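You operate a simulated robot arm through the tools that you are given. There is no shell and no other tool. Be economical: measure what you need, move in short steps, check, and stop when the job is done.

Carry out the task below with a simulated robot arm. There is one attempt and no reset: what you move stays moved.

TASK
Put the large bearing labelled "56" from the top of the white bench on the teal board and the large bearing labelled "92" on the white sheet.
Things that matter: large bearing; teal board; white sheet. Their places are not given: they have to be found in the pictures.

It is judged by the outcome, as a careful person would: the job done as asked, and still so three seconds after it is handed in. It fails if anything else is knocked over, pushed out of place, dropped, spilled or broken.

THE ROBOT
A 7-joint arm with a two-finger parallel gripper, fixed in place. Base frame: the origin is at the foot of the arm, x ahead of it, y to its left, z up; the work surface is at about z = 0. Lengths are in m, angles in rad, forces in N, time in s.
With the tool pointing down near the work surface it reaches from about 0.24 to 0.62 m from the base axis. Its first joint turns from -1.152 to 1.152 rad. Payload 2.6 kg.
Tool frame: the origin (TCP) lies between the finger pads and is the grasp point; the fingertips stand 0.03 m ahead of it; z points along the fingers, y is the line along which they close. The gripper opens to 0.094 m. The fingers are 0.028 m wide and 0.01 m thick; the gripper's body (0.05 by 0.096 m) begins 0.055 m behind the TCP.
Orientation is told as [roll, pitch, yaw] about the base's x, y, z axes, in that order, counted from this pose: with the fingers straight down and closing along the base's y, the tool's x points along the base's -x, its y along +y and its z along -z.

THE INTERFACE
- The arm moves only by the tool play_rows. Its arguments are lists of equal length, an entry for each row: "offset": the shift along the base's x, y, z in m, a list of three; "spin": the turn about the base's z in rad. In form: {"offset": [[dx, dy, dz], ...], "spin": [spin, ...]}. A call has 1 to 20 rows; each row is the pose to reach, as a shift and turn from the pose commanded when the call began. "fingers" is the finger opening in m, from 0 to 0.094, set as the call begins (left out, the last holds). A row lasts 0.2 s, in which the tool goes at most 0.05 m and 0.15 rad; a call with a longer step from one row to the next is refused whole, and so is a gripper value outside its range. A pose out of reach is approached as far as the arm can. The call stops where the force on the tool passes 40 N (or 10 N more than at its start, if that is more) or the arm is blocked; 0.2 s more then pass. The fingers move at their own pace (about 0.072 m/s each) and stop on an object; they squeeze with about 39 N. The grip force told is the motor's: it shows also when the fingers shut on nothing. Time passes only in rows, and 0.2 s behind the last, so rows that repeat a pose let the fingers close. It gives the time, the measured TCP pose, the force on the tool (base axes), the opening and the grip force at its end, in the units of the frame above (readings bear some noise), and new pictures: "views" is both (left out), scene, wrist or none.
- Cameras (640 x 400 px; columns grow to the right, rows downward): "scene" is fixed at [0.0321, 0.4287, 0.5647]; the picture's right is [-0.81, -0.59, 0.00], its down [-0.33, 0.46, -0.82] and it looks along [0.49, -0.67, -0.57] (base axes); focal length 354 px, centre (320, 200). "wrist" rides on the gripper at [-0.037, 0, -0.058] in the tool frame; the picture's right is [0.00, -1.00, 0.00], its down [0.97, 0.00, -0.24] and it looks along [0.24, 0.00, 0.97] (tool axes); focal length 218 px, centre (320, 200).
- measure_at(camera, pixels): for up to 12 pixels [column, row] of the newest picture of that camera ("zoom" is the newest enlarged one), the place [x, y, z] in the base frame of the surface seen there, good to about 0.003 m. No time passes.
- zoom(camera, box): a new picture of the part [left, top, right, bottom] of that camera's present view, enlarged. No time passes.
- job_done(): hands the job in; it is judged then, once.

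Work in short steps. Measure before you move; look again where a grasp or a placing could have gone wrong, and mend it. You have 60 turns and 100 pictures in all, the two below and enlarged ones among them. Open the gripper and draw the arm clear of the work before you hand the job in, unless the task says otherwise; then end with one line.

The tools are called after "Emit:" as name(argument=value, ...) on one line, values as JSON. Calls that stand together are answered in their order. play_rows: Moves the arm, as the interface text tells. Its arguments: {"type":"object","properties":{"offset":{"type":"array"},"spin":{"type":"array"},"fingers":{"type":"number"},"views":{"type":"string","enum":["both","scene","wrist","none"]}},"required":["offset","spin"]} The other tools are called the same way: measure_at (camera, pixels) gives the place of the surface under pixels of a picture; zoom (camera, box) takes an enlarged picture of a part of a camera's view; job_done () hands the job in.

At the start:

```text
clock: 0.0
tool_pos: [0.3846, 0.0226, 0.2002]
tool_rot: [0.001, -0.001, 0.0]
contact_force: [0.4, 0.5, 0.4]
width: 0.0939
finger_force: 0.1
```

scene: 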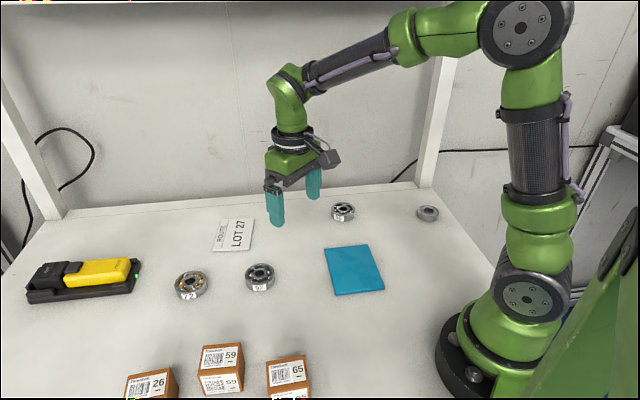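
wrist: 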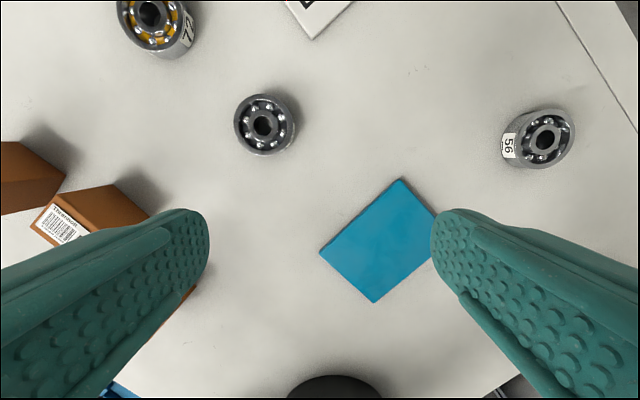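

The wrist view shows the bearing "56" near (540,140), another bearing near (264,125), and the teal board near (380,240). I'll zoom in to read the labels and measure these places.

Emit:
zoom(camera="scene", box=[160, 180, 460, 310])

Emit:
measure_at(camera="scene", pixels=[[343, 207], [343, 220], [260, 272], [260, 288], [326, 250], [367, 245], [384, 290], [335, 295], [222, 219], [254, 220], [248, 251], [212, 250]])

Emit:
measure_at(camera="wrist", pixels=[[501, 138], [575, 136], [540, 168], [545, 109], [234, 125], [297, 125], [264, 94], [264, 155], [320, 252], [402, 178], [376, 302], [437, 215]])

```text
2.13 times, centred on (310, 245) of scene
```

zoom: 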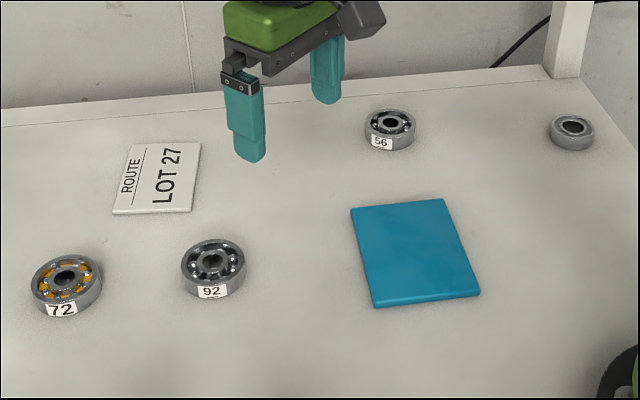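

```text
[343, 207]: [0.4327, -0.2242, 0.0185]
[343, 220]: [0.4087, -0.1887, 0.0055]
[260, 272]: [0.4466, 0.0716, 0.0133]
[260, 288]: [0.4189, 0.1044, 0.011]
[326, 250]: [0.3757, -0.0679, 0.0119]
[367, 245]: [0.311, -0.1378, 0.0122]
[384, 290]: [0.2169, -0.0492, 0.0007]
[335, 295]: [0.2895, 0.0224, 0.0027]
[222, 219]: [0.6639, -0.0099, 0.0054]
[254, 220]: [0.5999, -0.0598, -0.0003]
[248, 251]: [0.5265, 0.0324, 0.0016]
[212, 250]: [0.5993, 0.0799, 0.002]
```

```text
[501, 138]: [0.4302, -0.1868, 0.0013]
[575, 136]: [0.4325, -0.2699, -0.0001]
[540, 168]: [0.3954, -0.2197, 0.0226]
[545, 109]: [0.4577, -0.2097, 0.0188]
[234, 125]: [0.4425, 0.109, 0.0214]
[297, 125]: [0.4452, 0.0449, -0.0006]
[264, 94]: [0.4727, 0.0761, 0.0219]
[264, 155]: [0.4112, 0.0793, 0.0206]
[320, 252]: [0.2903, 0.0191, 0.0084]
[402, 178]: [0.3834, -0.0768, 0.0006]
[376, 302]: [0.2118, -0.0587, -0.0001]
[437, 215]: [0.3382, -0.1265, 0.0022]
```

The "56" bearing is near (0.427,-0.217), the "92" is near (0.443,0.077), the teal board's centre is about (0.299,-0.06), and the sheet's is about (0.597,0.01). I'll move above "56" at z = 0.15 and look again.

Emit:
play_rows(offset=[[0.005, -0.04, -0.008], [0.01, -0.08, -0.016], [0.015, -0.12, -0.025], [0.02, -0.16, -0.033], [0.025, -0.2, -0.042], [0.03, -0.238, -0.05], [0.03, -0.238, -0.05]], spin=[0, 0, 0, 0, 0, 0, 0], fingers=0.094)

```text
clock: 1.6
tool_pos: [0.416, -0.2174, 0.1531]
tool_rot: [0.001, -0.001, -0.001]
contact_force: [0.3, -1.2, 0.1]
width: 0.094
finger_force: 0.2
```

scene: 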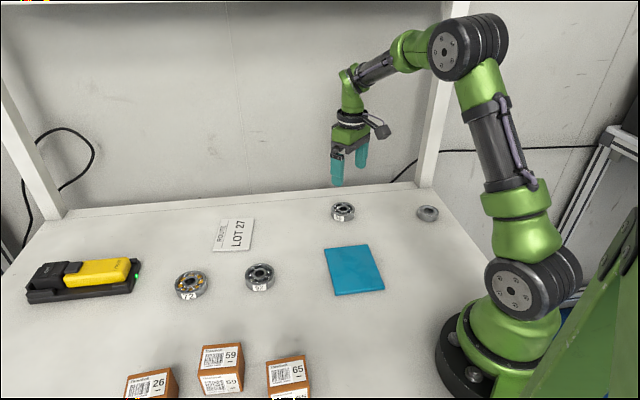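
wrist: 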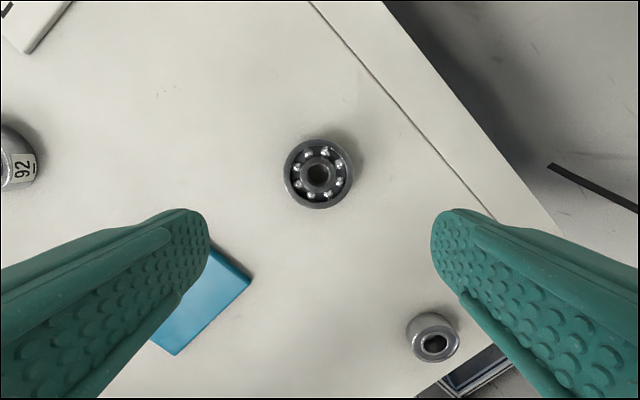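

Emit:
measure_at(camera="wrist", pixels=[[289, 173], [347, 173], [318, 143], [318, 203], [318, 173], [434, 315], [251, 279], [178, 354], [30, 25], [270, 120]])

Emit:
zoom(camera="wrist", box=[260, 123, 380, 223])

```text
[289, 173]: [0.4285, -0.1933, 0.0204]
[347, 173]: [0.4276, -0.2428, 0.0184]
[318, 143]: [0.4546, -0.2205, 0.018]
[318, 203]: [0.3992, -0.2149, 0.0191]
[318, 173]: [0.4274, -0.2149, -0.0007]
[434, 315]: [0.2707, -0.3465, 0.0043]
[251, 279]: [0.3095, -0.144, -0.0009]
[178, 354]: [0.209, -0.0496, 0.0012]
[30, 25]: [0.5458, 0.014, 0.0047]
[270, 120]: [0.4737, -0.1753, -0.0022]
```

```text
4.00 times, centred on (320, 173) of wrist
```

zoom: 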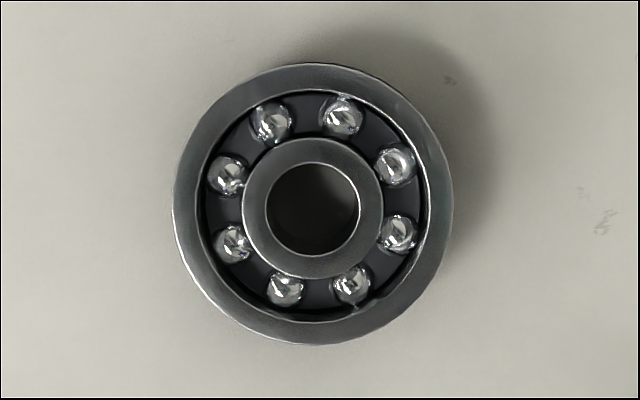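

The "56" centre is (0.427,-0.2175), about 0.06 m across and 0.019 m tall. I'll go down to about z = 0.037.

Emit:
play_rows(offset=[[0.0115, 0, -0.03], [0.0115, 0, -0.06], [0.0115, 0, -0.09], [0.0115, 0, -0.105], [0.0115, 0, -0.114], [0.0115, 0, -0.114]], spin=[0, 0, 0, 0, 0, 0])

```text
clock: 3.0
tool_pos: [0.4273, -0.2165, 0.0392]
tool_rot: [0.0, 0.001, 0.0]
contact_force: [0.3, 0.1, 0.1]
width: 0.0939
finger_force: 0.0
```

scene: 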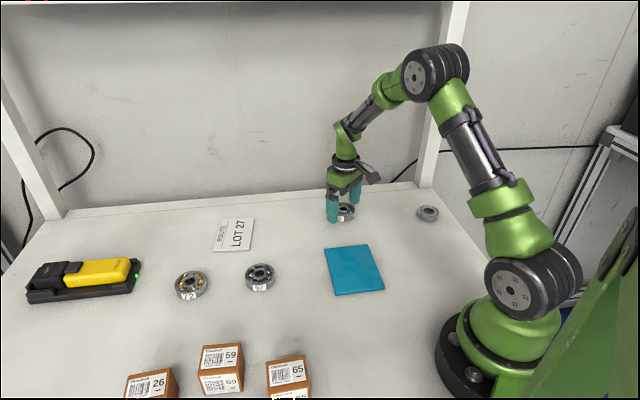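
wrist: 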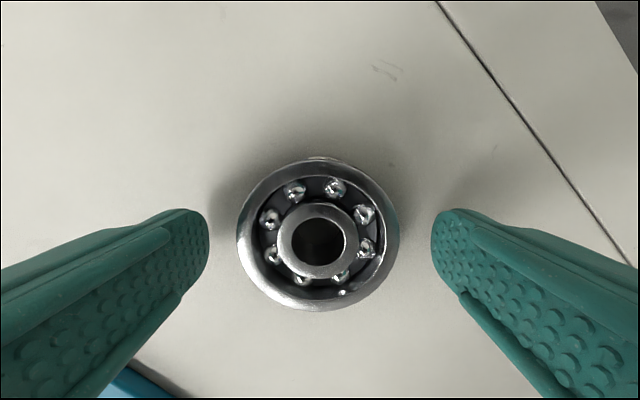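

The fingers flank the bearing, which is centred at (319,235). I'll close them.

Emit:
play_rows(offset=[[0, 0, -0.002], [0, 0, -0.002], [0, 0, -0.002], [0, 0, -0.002]], spin=[0, 0, 0, 0], fingers=0.03, views="none")

Emit:
play_rows(offset=[[0, 0, 0.02], [0, 0, 0.05], [0, 0, 0.08], [0, 0, 0.08]], spin=[0, 0, 0, 0])

```text
clock: 4.0
tool_pos: [0.4249, -0.2157, 0.0358]
tool_rot: [0.0, 0.002, 0.0]
contact_force: [-1.5, 3.2, 4.3]
width: 0.0607
finger_force: 39.4
```

```text
clock: 5.0
tool_pos: [0.427, -0.2153, 0.1143]
tool_rot: [0.001, 0.0, 0.0]
contact_force: [0.6, -0.3, -0.5]
width: 0.03
finger_force: 0.1
```

scene: 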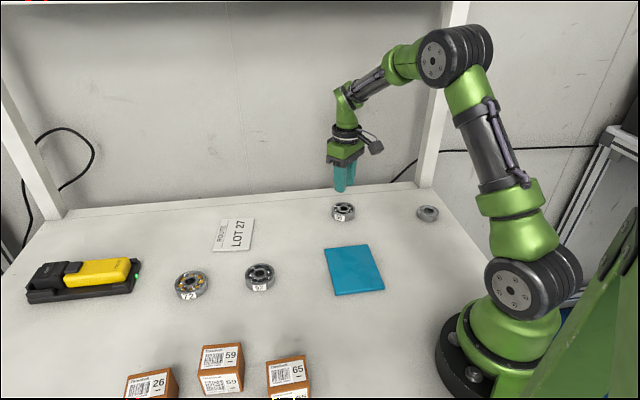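
wrist: 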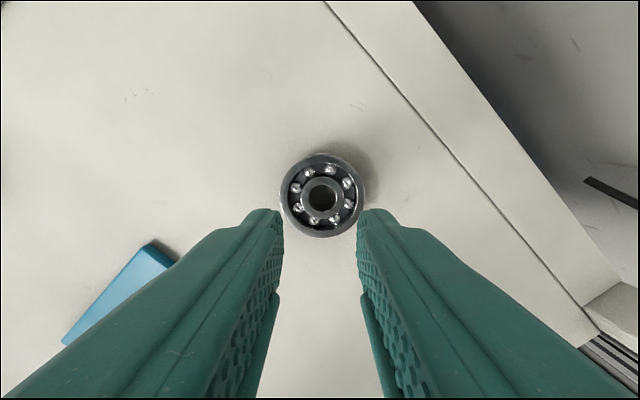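

The grip slipped on lifting, and the bearing still lies flat at (322,195). I'll measure again before a lower grasp.

Emit:
measure_at(camera="wrist", pixels=[[283, 192], [363, 192], [322, 155], [322, 236], [297, 200], [350, 200]])

Emit:
zoom(camera="wrist", box=[240, 130, 400, 260])

Emit:
zoom(camera="scene", box=[290, 140, 400, 230])

```text
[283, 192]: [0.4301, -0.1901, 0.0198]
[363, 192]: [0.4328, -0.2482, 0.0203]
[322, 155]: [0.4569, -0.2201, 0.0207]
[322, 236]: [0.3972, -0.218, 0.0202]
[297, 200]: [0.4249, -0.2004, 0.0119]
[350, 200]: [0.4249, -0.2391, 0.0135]
```

```text
3.08 times, centred on (320, 195) of wrist
```

zoom: 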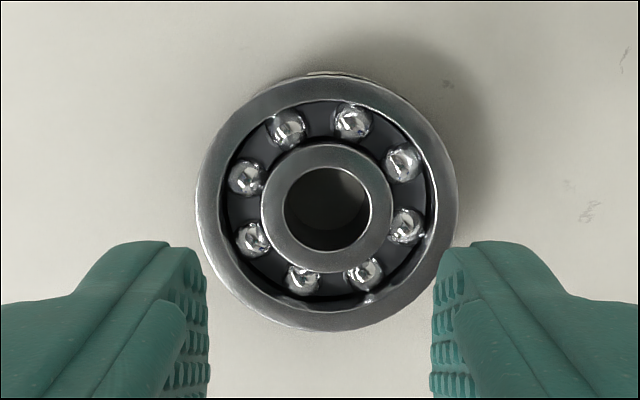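

```text
4.44 times, centred on (345, 185) of scene
```

zoom: 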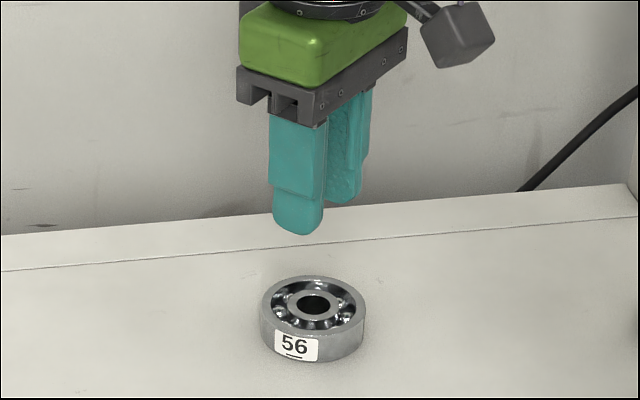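

The bearing is centred at about (0.427,-0.219). I'll reopen, grasp again with the tips just above the bench, and lift slowly.

Emit:
play_rows(offset=[[0.001, -0.003, 0], [0.001, -0.003, 0], [0.001, -0.003, -0.01], [0.001, -0.003, -0.04], [0.001, -0.003, -0.07], [0.001, -0.003, -0.08], [0.001, -0.003, -0.0825], [0.001, -0.003, -0.0825]], spin=[0, 0, 0, 0, 0, 0, 0, 0], fingers=0.094, views="wrist")

Emit:
play_rows(offset=[[0, 0, 0], [0, 0, 0], [0, 0, 0], [0, 0, 0], [0, 0, 0]], spin=[0, 0, 0, 0, 0], fingers=0.03, views="wrist")

```text
clock: 6.8
tool_pos: [0.4267, -0.2188, 0.032]
tool_rot: [0.0, 0.0, 0.001]
contact_force: [-0.4, 0.8, 0.8]
width: 0.094
finger_force: 0.0
```

wrist: 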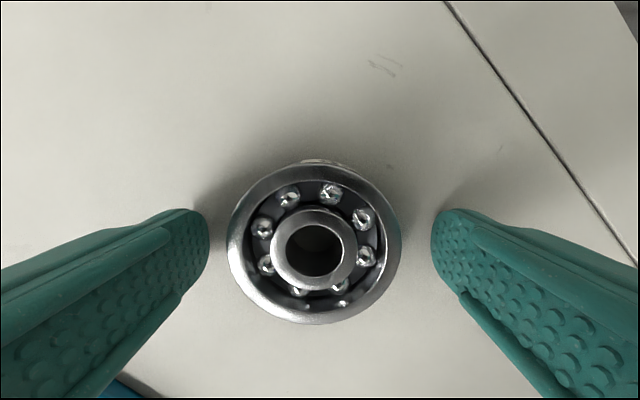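

```text
clock: 8.0
tool_pos: [0.4281, -0.2188, 0.0325]
tool_rot: [-0.001, -0.001, 0.0]
contact_force: [0.2, 0.1, 0.0]
width: 0.0605
finger_force: 39.8
```

wrist: 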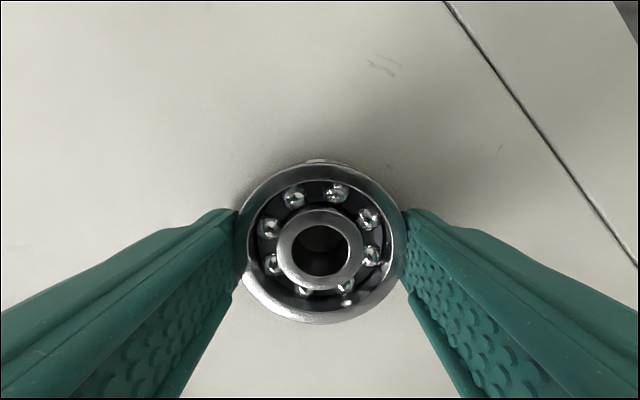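

The fingers are shut on the bearing at 0.0605 m and 39.8 N. I'll lift slowly and check.

Emit:
play_rows(offset=[[0, 0, 0.002], [0, 0, 0.005], [0, 0, 0.01], [0, 0, 0.015], [0, 0, 0.02]], spin=[0, 0, 0, 0, 0])

```text
clock: 9.2
tool_pos: [0.4275, -0.2193, 0.0537]
tool_rot: [0.0, -0.001, -0.001]
contact_force: [0.3, -0.6, -2.6]
width: 0.0606
finger_force: 38.7
```

scene: 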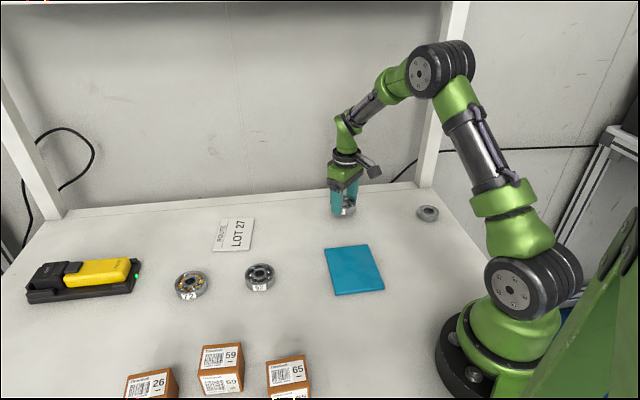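
wrist: 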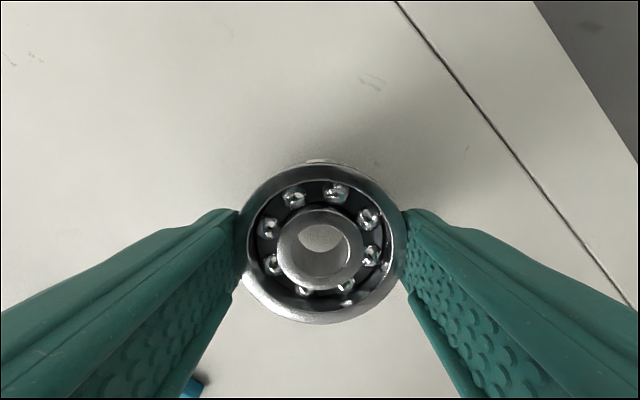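

It's held (load about 2.6 N). I'll raise it and carry it gently to above the board centre.

Emit:
play_rows(offset=[[0, 0, 0.015], [0, 0, 0.03], [-0.006, 0.008, 0.04], [-0.018, 0.022, 0.05], [-0.034, 0.042, 0.05], [-0.05, 0.062, 0.05], [-0.066, 0.082, 0.05], [-0.082, 0.102, 0.05], [-0.098, 0.122, 0.05], [-0.112, 0.139, 0.05], [-0.122, 0.152, 0.05], [-0.128, 0.158, 0.05], [-0.128, 0.158, 0.05]], spin=[0, 0, 0, 0, 0, 0, 0, 0, 0, 0, 0, 0, 0])

```text
clock: 12.0
tool_pos: [0.2984, -0.0601, 0.1022]
tool_rot: [0.002, 0.001, 0.001]
contact_force: [-0.1, -1.0, -3.1]
width: 0.0606
finger_force: 39.3
```

scene: 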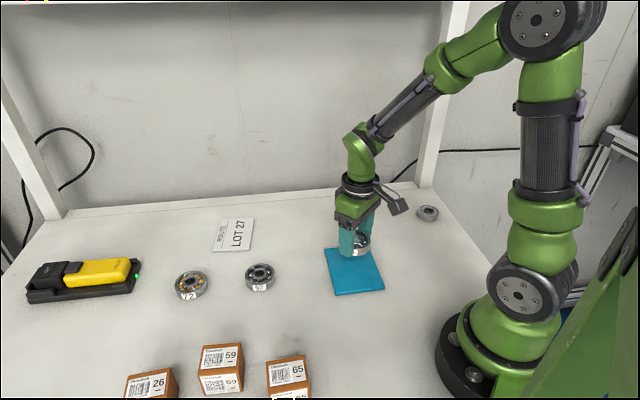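
wrist: 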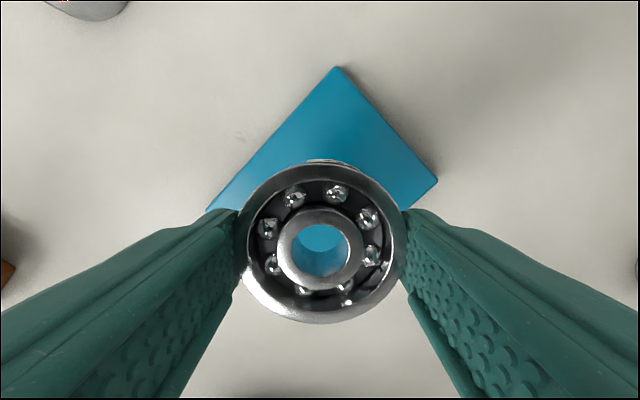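

The bearing hangs over the board. I'll measure the board's top and corners for the set-down height.

Emit:
measure_at(camera="wrist", pixels=[[335, 80], [300, 130], [370, 135], [335, 150], [425, 175], [220, 205], [320, 245]])

Emit:
measure_at(camera="scene", pixels=[[355, 280], [345, 270], [375, 280], [333, 260]])

```text
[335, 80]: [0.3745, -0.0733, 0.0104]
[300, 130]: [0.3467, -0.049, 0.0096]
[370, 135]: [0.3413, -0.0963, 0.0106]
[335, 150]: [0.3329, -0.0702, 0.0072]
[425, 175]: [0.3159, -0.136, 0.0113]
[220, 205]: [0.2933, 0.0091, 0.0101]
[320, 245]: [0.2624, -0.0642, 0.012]
```

```text
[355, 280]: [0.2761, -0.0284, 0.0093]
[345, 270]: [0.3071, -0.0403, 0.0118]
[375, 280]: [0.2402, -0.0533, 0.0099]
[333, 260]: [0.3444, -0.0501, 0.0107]
```

The board top is at 0.010, so contact comes at TCP z of about 0.0425. I'll lower slowly to it.

Emit:
play_rows(offset=[[0, 0, -0.015], [0, 0, -0.03], [0, 0, -0.045], [0, 0, -0.053], [0, 0, -0.056], [0, 0, -0.058], [0, 0, -0.059], [0, 0, -0.059]], spin=[0, 0, 0, 0, 0, 0, 0, 0])

```text
clock: 13.8
tool_pos: [0.2995, -0.0604, 0.0441]
tool_rot: [0.0, 0.0, 0.001]
contact_force: [-0.2, 0.7, -2.7]
width: 0.0603
finger_force: 38.9
```

scene: 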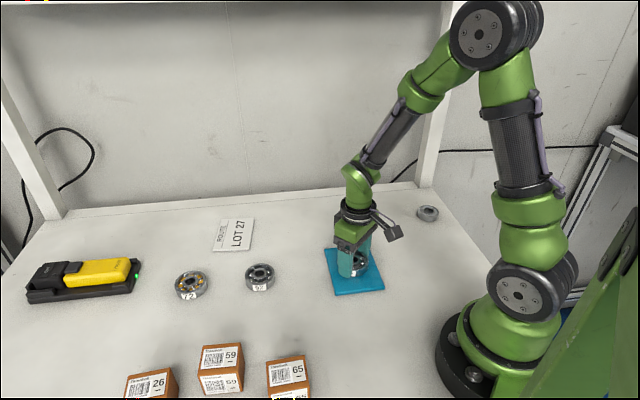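
wrist: 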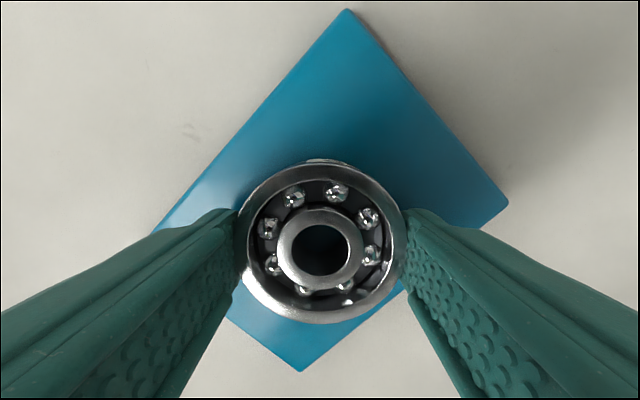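

It still hangs (-2.7 N), so I'll lower it another 2 mm in small steps.

Emit:
play_rows(offset=[[0, 0, -0.0005], [0, 0, -0.001], [0, 0, -0.0015], [0, 0, -0.0015]], spin=[0, 0, 0, 0], views="none")

```text
clock: 14.8
tool_pos: [0.3001, -0.0616, 0.0422]
tool_rot: [0.001, -0.004, 0.0]
contact_force: [-7.5, 1.5, 25.2]
width: 0.0607
finger_force: 38.8
```

Contact is made at 25 N. I'll ease up 1 mm, then open and check.

Emit:
play_rows(offset=[[0, 0, 0.0007], [0, 0, 0.0007]], spin=[0, 0], views="none")

Emit:
play_rows(offset=[[0, 0, 0], [0, 0, 0], [0, 0, 0]], spin=[0, 0, 0], fingers=0.094, views="none")

Emit:
play_rows(offset=[[0, 0, 0.02], [0, 0, 0.05], [0, 0, 0.08], [0, 0, 0.11], [0, 0, 0.11]], spin=[0, 0, 0, 0, 0])

```text
clock: 15.4
tool_pos: [0.2999, -0.0612, 0.0408]
tool_rot: [0.0, -0.001, 0.001]
contact_force: [0.9, 0.0, 4.1]
width: 0.0609
finger_force: 38.9
```

```text
clock: 16.2
tool_pos: [0.3003, -0.0608, 0.0406]
tool_rot: [0.0, -0.002, -0.001]
contact_force: [0.2, -0.2, 0.4]
width: 0.0938
finger_force: 0.1
```

```text
clock: 17.4
tool_pos: [0.3001, -0.0589, 0.1534]
tool_rot: [-0.001, -0.001, 0.0]
contact_force: [-0.1, -0.1, -0.3]
width: 0.0941
finger_force: 0.1
```

scene: 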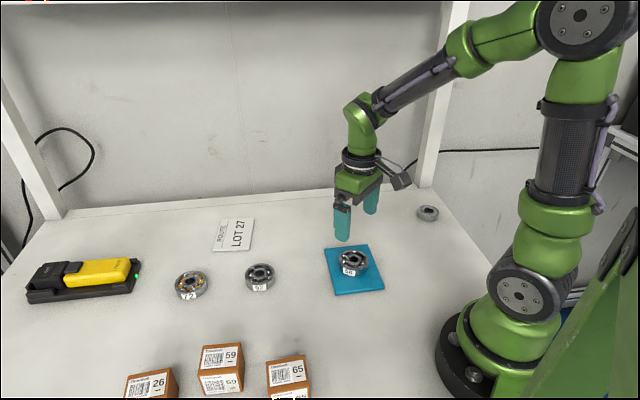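
wrist: 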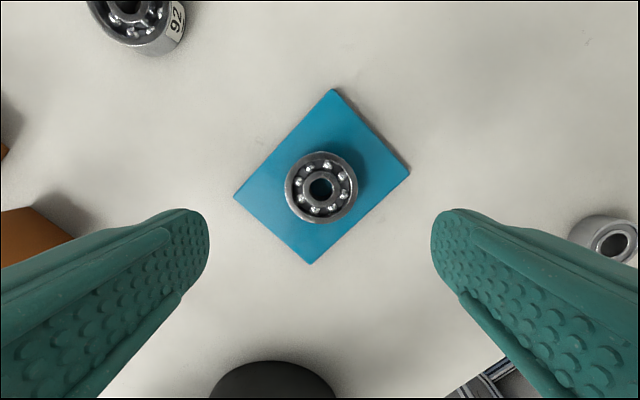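

"56" rests squarely on the board at (321,187). Next I'll move above "92".

Emit:
play_rows(offset=[[0.022, 0.023, 0.0], [0.044, 0.046, 0.0], [0.066, 0.069, 0], [0.088, 0.091, 0], [0.11, 0.114, 0], [0.133, 0.137, 0], [0.133, 0.137, 0]], spin=[0, 0, 0, 0, 0, 0, 0], views="wrist")

```text
clock: 19.0
tool_pos: [0.4318, 0.0773, 0.1518]
tool_rot: [-0.001, -0.001, -0.001]
contact_force: [-0.2, -0.1, 0.5]
width: 0.0941
finger_force: 0.1
```

wrist: 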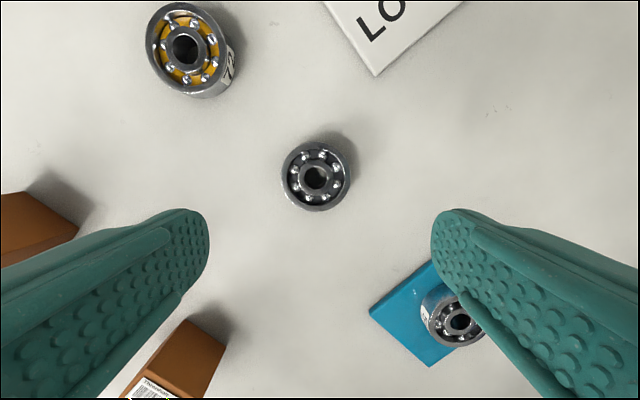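

Emit:
measure_at(camera="wrist", pixels=[[285, 175], [347, 175], [315, 146], [315, 206], [376, 74], [240, 75], [190, 325], [335, 15], [380, 55], [410, 40], [227, 342]])

Emit:
zoom(camera="wrist", box=[260, 0, 480, 220])

```text
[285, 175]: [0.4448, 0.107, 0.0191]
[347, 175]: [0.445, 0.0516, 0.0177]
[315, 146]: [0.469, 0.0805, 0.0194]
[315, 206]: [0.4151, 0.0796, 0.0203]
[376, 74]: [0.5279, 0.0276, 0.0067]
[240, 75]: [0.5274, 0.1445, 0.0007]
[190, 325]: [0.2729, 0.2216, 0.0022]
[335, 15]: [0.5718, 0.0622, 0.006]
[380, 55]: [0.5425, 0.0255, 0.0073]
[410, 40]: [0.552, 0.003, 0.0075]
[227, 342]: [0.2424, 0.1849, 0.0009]
```

```text
1.82 times, centred on (370, 110) of wrist
```

zoom: 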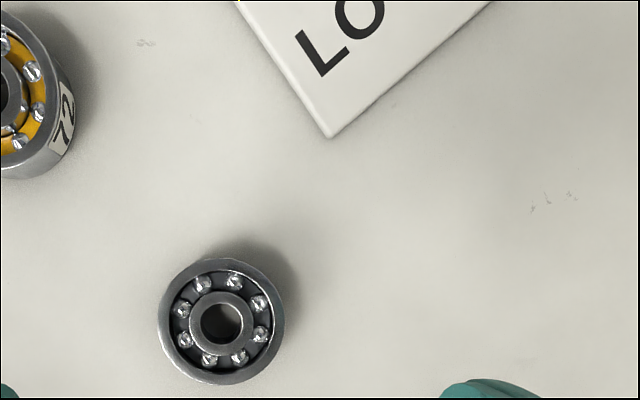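

The "92" centre is (0.443,0.079), and nothing stands near the fingers. I'll go down and grip it.

Emit:
play_rows(offset=[[0.011, 0.002, -0.03], [0.011, 0.002, -0.06], [0.011, 0.002, -0.09], [0.011, 0.002, -0.11], [0.011, 0.002, -0.117], [0.011, 0.002, -0.12], [0.011, 0.002, -0.12]], spin=[0, 0, 0, 0, 0, 0, 0], views="both")

Emit:
play_rows(offset=[[0, 0, 0], [0, 0, 0], [0, 0, 0], [0, 0, 0], [0, 0, 0]], spin=[0, 0, 0, 0, 0], fingers=0.03, views="wrist")

Emit:
play_rows(offset=[[0, 0, 0.002], [0, 0, 0.005], [0, 0, 0.01], [0, 0, 0.015], [0, 0, 0.02]], spin=[0, 0, 0, 0, 0])

```text
clock: 20.6
tool_pos: [0.4424, 0.078, 0.0308]
tool_rot: [-0.002, 0.0, -0.001]
contact_force: [0.0, 0.2, -0.5]
width: 0.094
finger_force: 0.0
```

scene: 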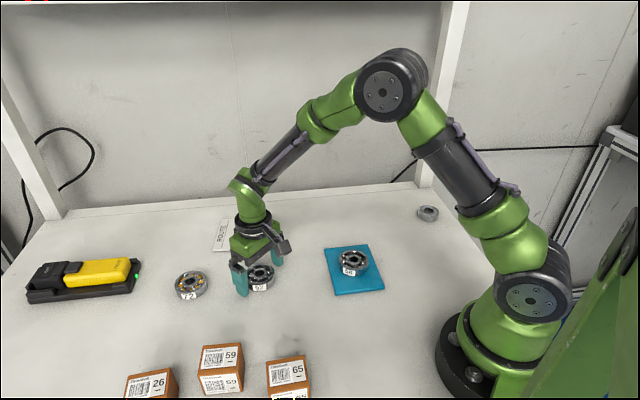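
wrist: 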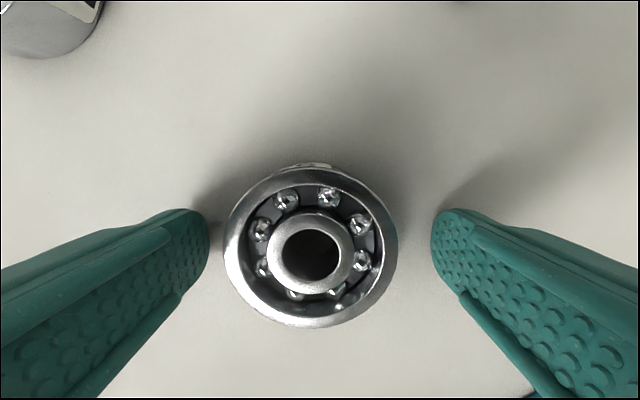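

```text
clock: 21.8
tool_pos: [0.4426, 0.0772, 0.0326]
tool_rot: [0.0, 0.001, 0.001]
contact_force: [-0.2, 1.8, -0.4]
width: 0.0609
finger_force: 38.9
```

wrist: 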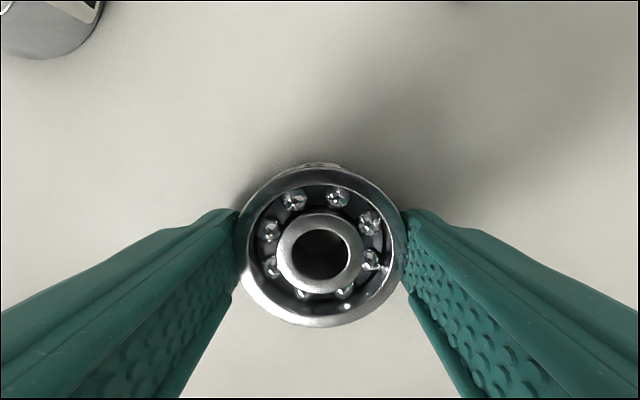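

```text
clock: 23.0
tool_pos: [0.4432, 0.0781, 0.0529]
tool_rot: [0.0, 0.0, 0.001]
contact_force: [-0.2, 0.0, -1.5]
width: 0.0608
finger_force: 38.7
```

scene: 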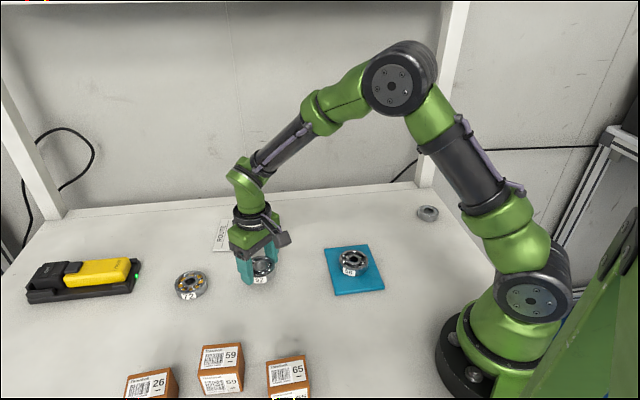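
wrist: 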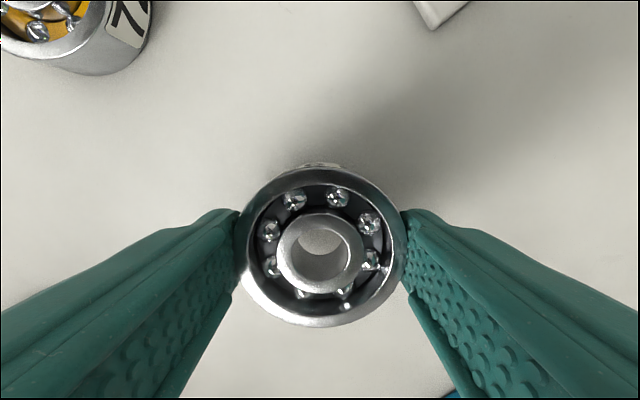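

"92" is held. I'll raise it and carry it to above the sheet at about (0.590,0.010).

Emit:
play_rows(offset=[[0, 0, 0.015], [0, 0, 0.03], [0.007, -0.003, 0.04], [0.02, -0.009, 0.05], [0.038, -0.0175, 0.05], [0.057, -0.026, 0.05], [0.076, -0.035, 0.05], [0.095, -0.044, 0.05], [0.114, -0.053, 0.05], [0.13, -0.06, 0.05], [0.141, -0.065, 0.05], [0.147, -0.068, 0.05], [0.147, -0.068, 0.05]], spin=[0, 0, 0, 0, 0, 0, 0, 0, 0, 0, 0, 0, 0])

```text
clock: 25.8
tool_pos: [0.5909, 0.0106, 0.1006]
tool_rot: [0.0, 0.0, -0.001]
contact_force: [-0.2, 0.3, -2.6]
width: 0.0608
finger_force: 38.5
```

scene: 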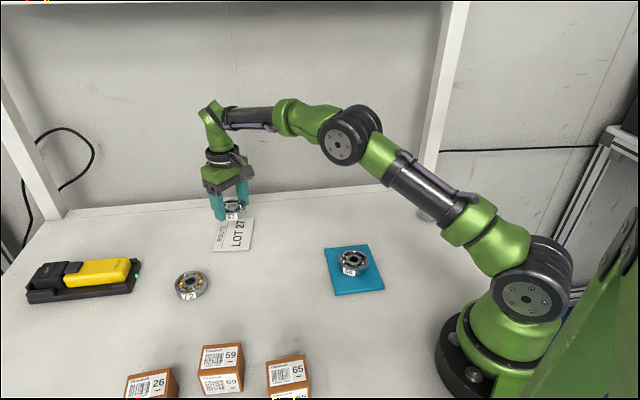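
wrist: 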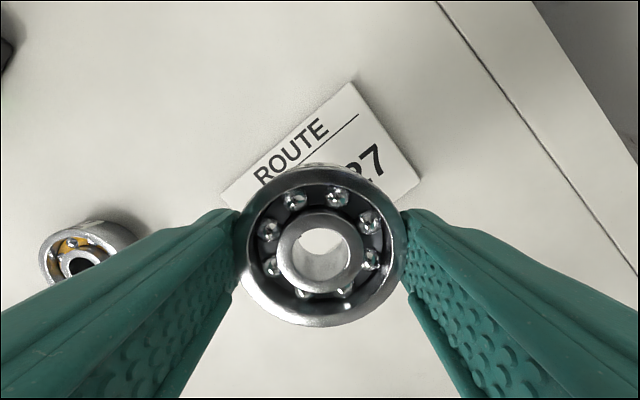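

Emit:
measure_at(camera="wrist", pixels=[[348, 86], [417, 178], [224, 192], [290, 120], [340, 140], [384, 126], [320, 245]])

Emit:
measure_at(camera="scene", pixels=[[215, 249], [248, 250], [230, 235], [250, 230]])

```text
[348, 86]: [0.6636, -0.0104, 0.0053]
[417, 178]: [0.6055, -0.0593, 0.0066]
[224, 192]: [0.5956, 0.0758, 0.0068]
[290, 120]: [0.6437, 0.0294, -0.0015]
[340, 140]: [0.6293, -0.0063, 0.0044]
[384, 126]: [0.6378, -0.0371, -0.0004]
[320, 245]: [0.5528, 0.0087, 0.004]
```

```text
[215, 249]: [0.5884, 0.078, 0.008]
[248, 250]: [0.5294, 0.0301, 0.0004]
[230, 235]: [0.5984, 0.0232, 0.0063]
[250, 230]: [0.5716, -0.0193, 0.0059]
```

The sheet centre is (0.597,0.009) with its top at about 0.006, so contact should come near TCP z = 0.0375. I'll lower to just above that.

Emit:
play_rows(offset=[[0.002, 0, -0.015], [0.004, 0, -0.03], [0.004, 0, -0.045], [0.004, 0, -0.055], [0.004, 0, -0.06], [0.004, 0, -0.062], [0.004, 0, -0.062]], spin=[0, 0, 0, 0, 0, 0, 0])

Emit:
play_rows(offset=[[0, 0, -0.0005], [0, 0, -0.001], [0, 0, -0.001]], spin=[0, 0, 0], views="none")

```text
clock: 27.4
tool_pos: [0.5937, 0.0087, 0.0393]
tool_rot: [0.0, 0.0, 0.001]
contact_force: [-0.2, -0.3, -2.6]
width: 0.061
finger_force: 39.2
```

scene: 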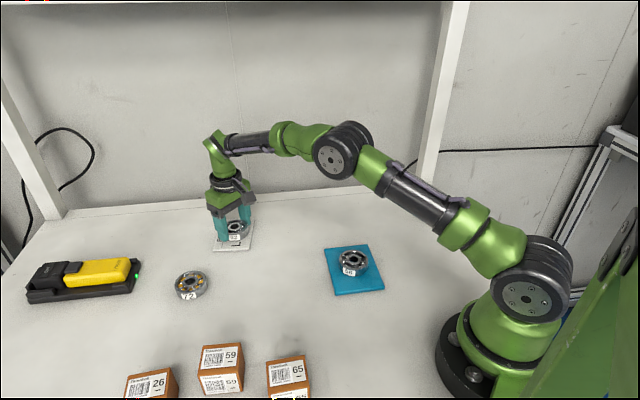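
wrist: 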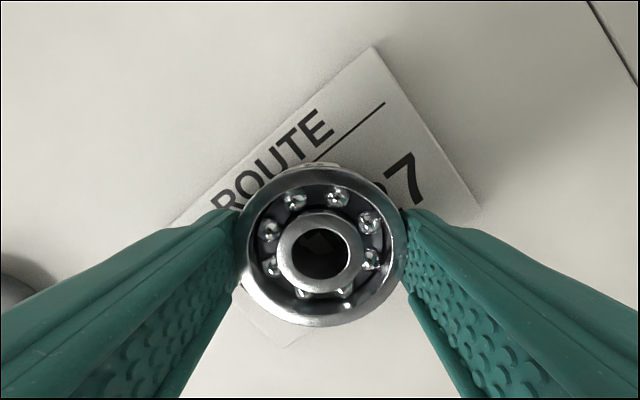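

```text
clock: 28.2
tool_pos: [0.594, 0.0102, 0.0379]
tool_rot: [0.001, 0.001, 0.002]
contact_force: [0.4, -0.6, -3.1]
width: 0.0607
finger_force: 39.2
```

There's no contact yet, so I'll lower 1 mm further.

Emit:
play_rows(offset=[[0, 0, -0.0005], [0, 0, -0.001], [0, 0, -0.001]], spin=[0, 0, 0], views="none")

```text
clock: 29.0
tool_pos: [0.5946, 0.0095, 0.0378]
tool_rot: [-0.002, 0.0, 0.0]
contact_force: [-0.2, 0.5, -3.8]
width: 0.0607
finger_force: 39.2
```

Emit:
play_rows(offset=[[0, 0, -0.0005], [0, 0, -0.001], [0, 0, -0.001]], spin=[0, 0, 0], views="none")

```text
clock: 29.8
tool_pos: [0.5953, 0.0105, 0.0378]
tool_rot: [0.001, -0.002, 0.0]
contact_force: [0.1, -0.9, 3.9]
width: 0.0608
finger_force: 38.8
```

The force turned to +3.9 N, so it has touched lightly. I'll release it and rise straight up.

Emit:
play_rows(offset=[[0, 0, 0], [0, 0, 0], [0, 0, 0]], spin=[0, 0, 0], fingers=0.094, views="none")

Emit:
play_rows(offset=[[0, 0, 0.02], [0, 0, 0.05], [0, 0, 0.08], [0, 0, 0.11], [-0.04, 0, 0.13], [-0.08, 0, 0.15], [-0.12, 0, 0.16], [-0.12, 0, 0.16]], spin=[0, 0, 0, 0, 0, 0, 0, 0])

Emit:
zoom(camera="scene", box=[160, 180, 460, 310])

```text
clock: 30.6
tool_pos: [0.5937, 0.0109, 0.0364]
tool_rot: [0.0, 0.0, 0.0]
contact_force: [-0.3, -0.5, -0.6]
width: 0.0938
finger_force: 0.0
```

```text
clock: 32.4
tool_pos: [0.476, 0.0087, 0.1974]
tool_rot: [-0.001, 0.0, 0.0]
contact_force: [0.8, -0.2, -0.1]
width: 0.0938
finger_force: 0.0
```

scene: 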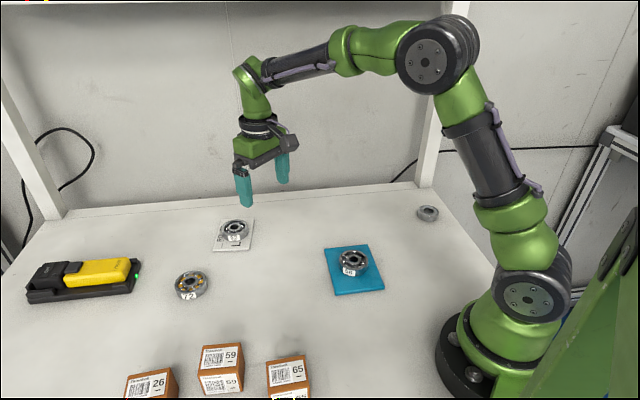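
wrist: 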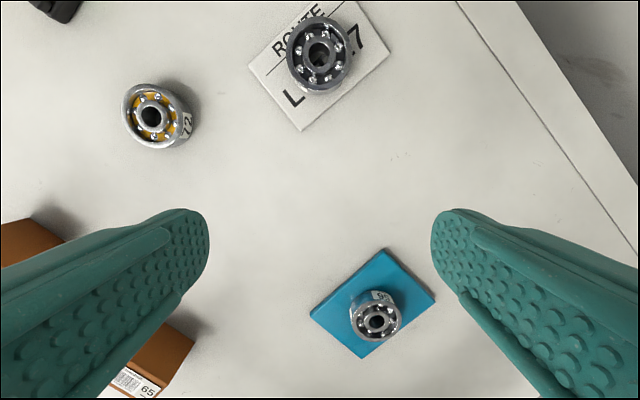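

```text
2.13 times, centred on (310, 245) of scene
```

zoom: 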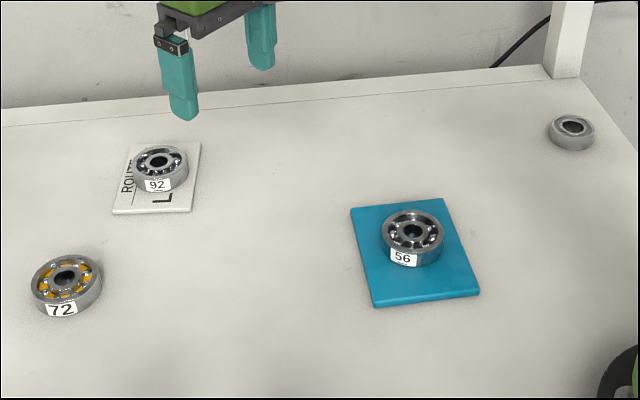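

Both bearings sit flat on their targets, nothing else has moved, and the arm is clear with the gripper open. I'm handing the job in.

Emit:
job_done()

```text
The job is handed in.
```

The large bearing "56" is on the teal board and the large bearing "92" is on the white sheet (the "LOT 27" card); the first grip on "56" slipped, but it stayed flat on the bench and the second grip held.
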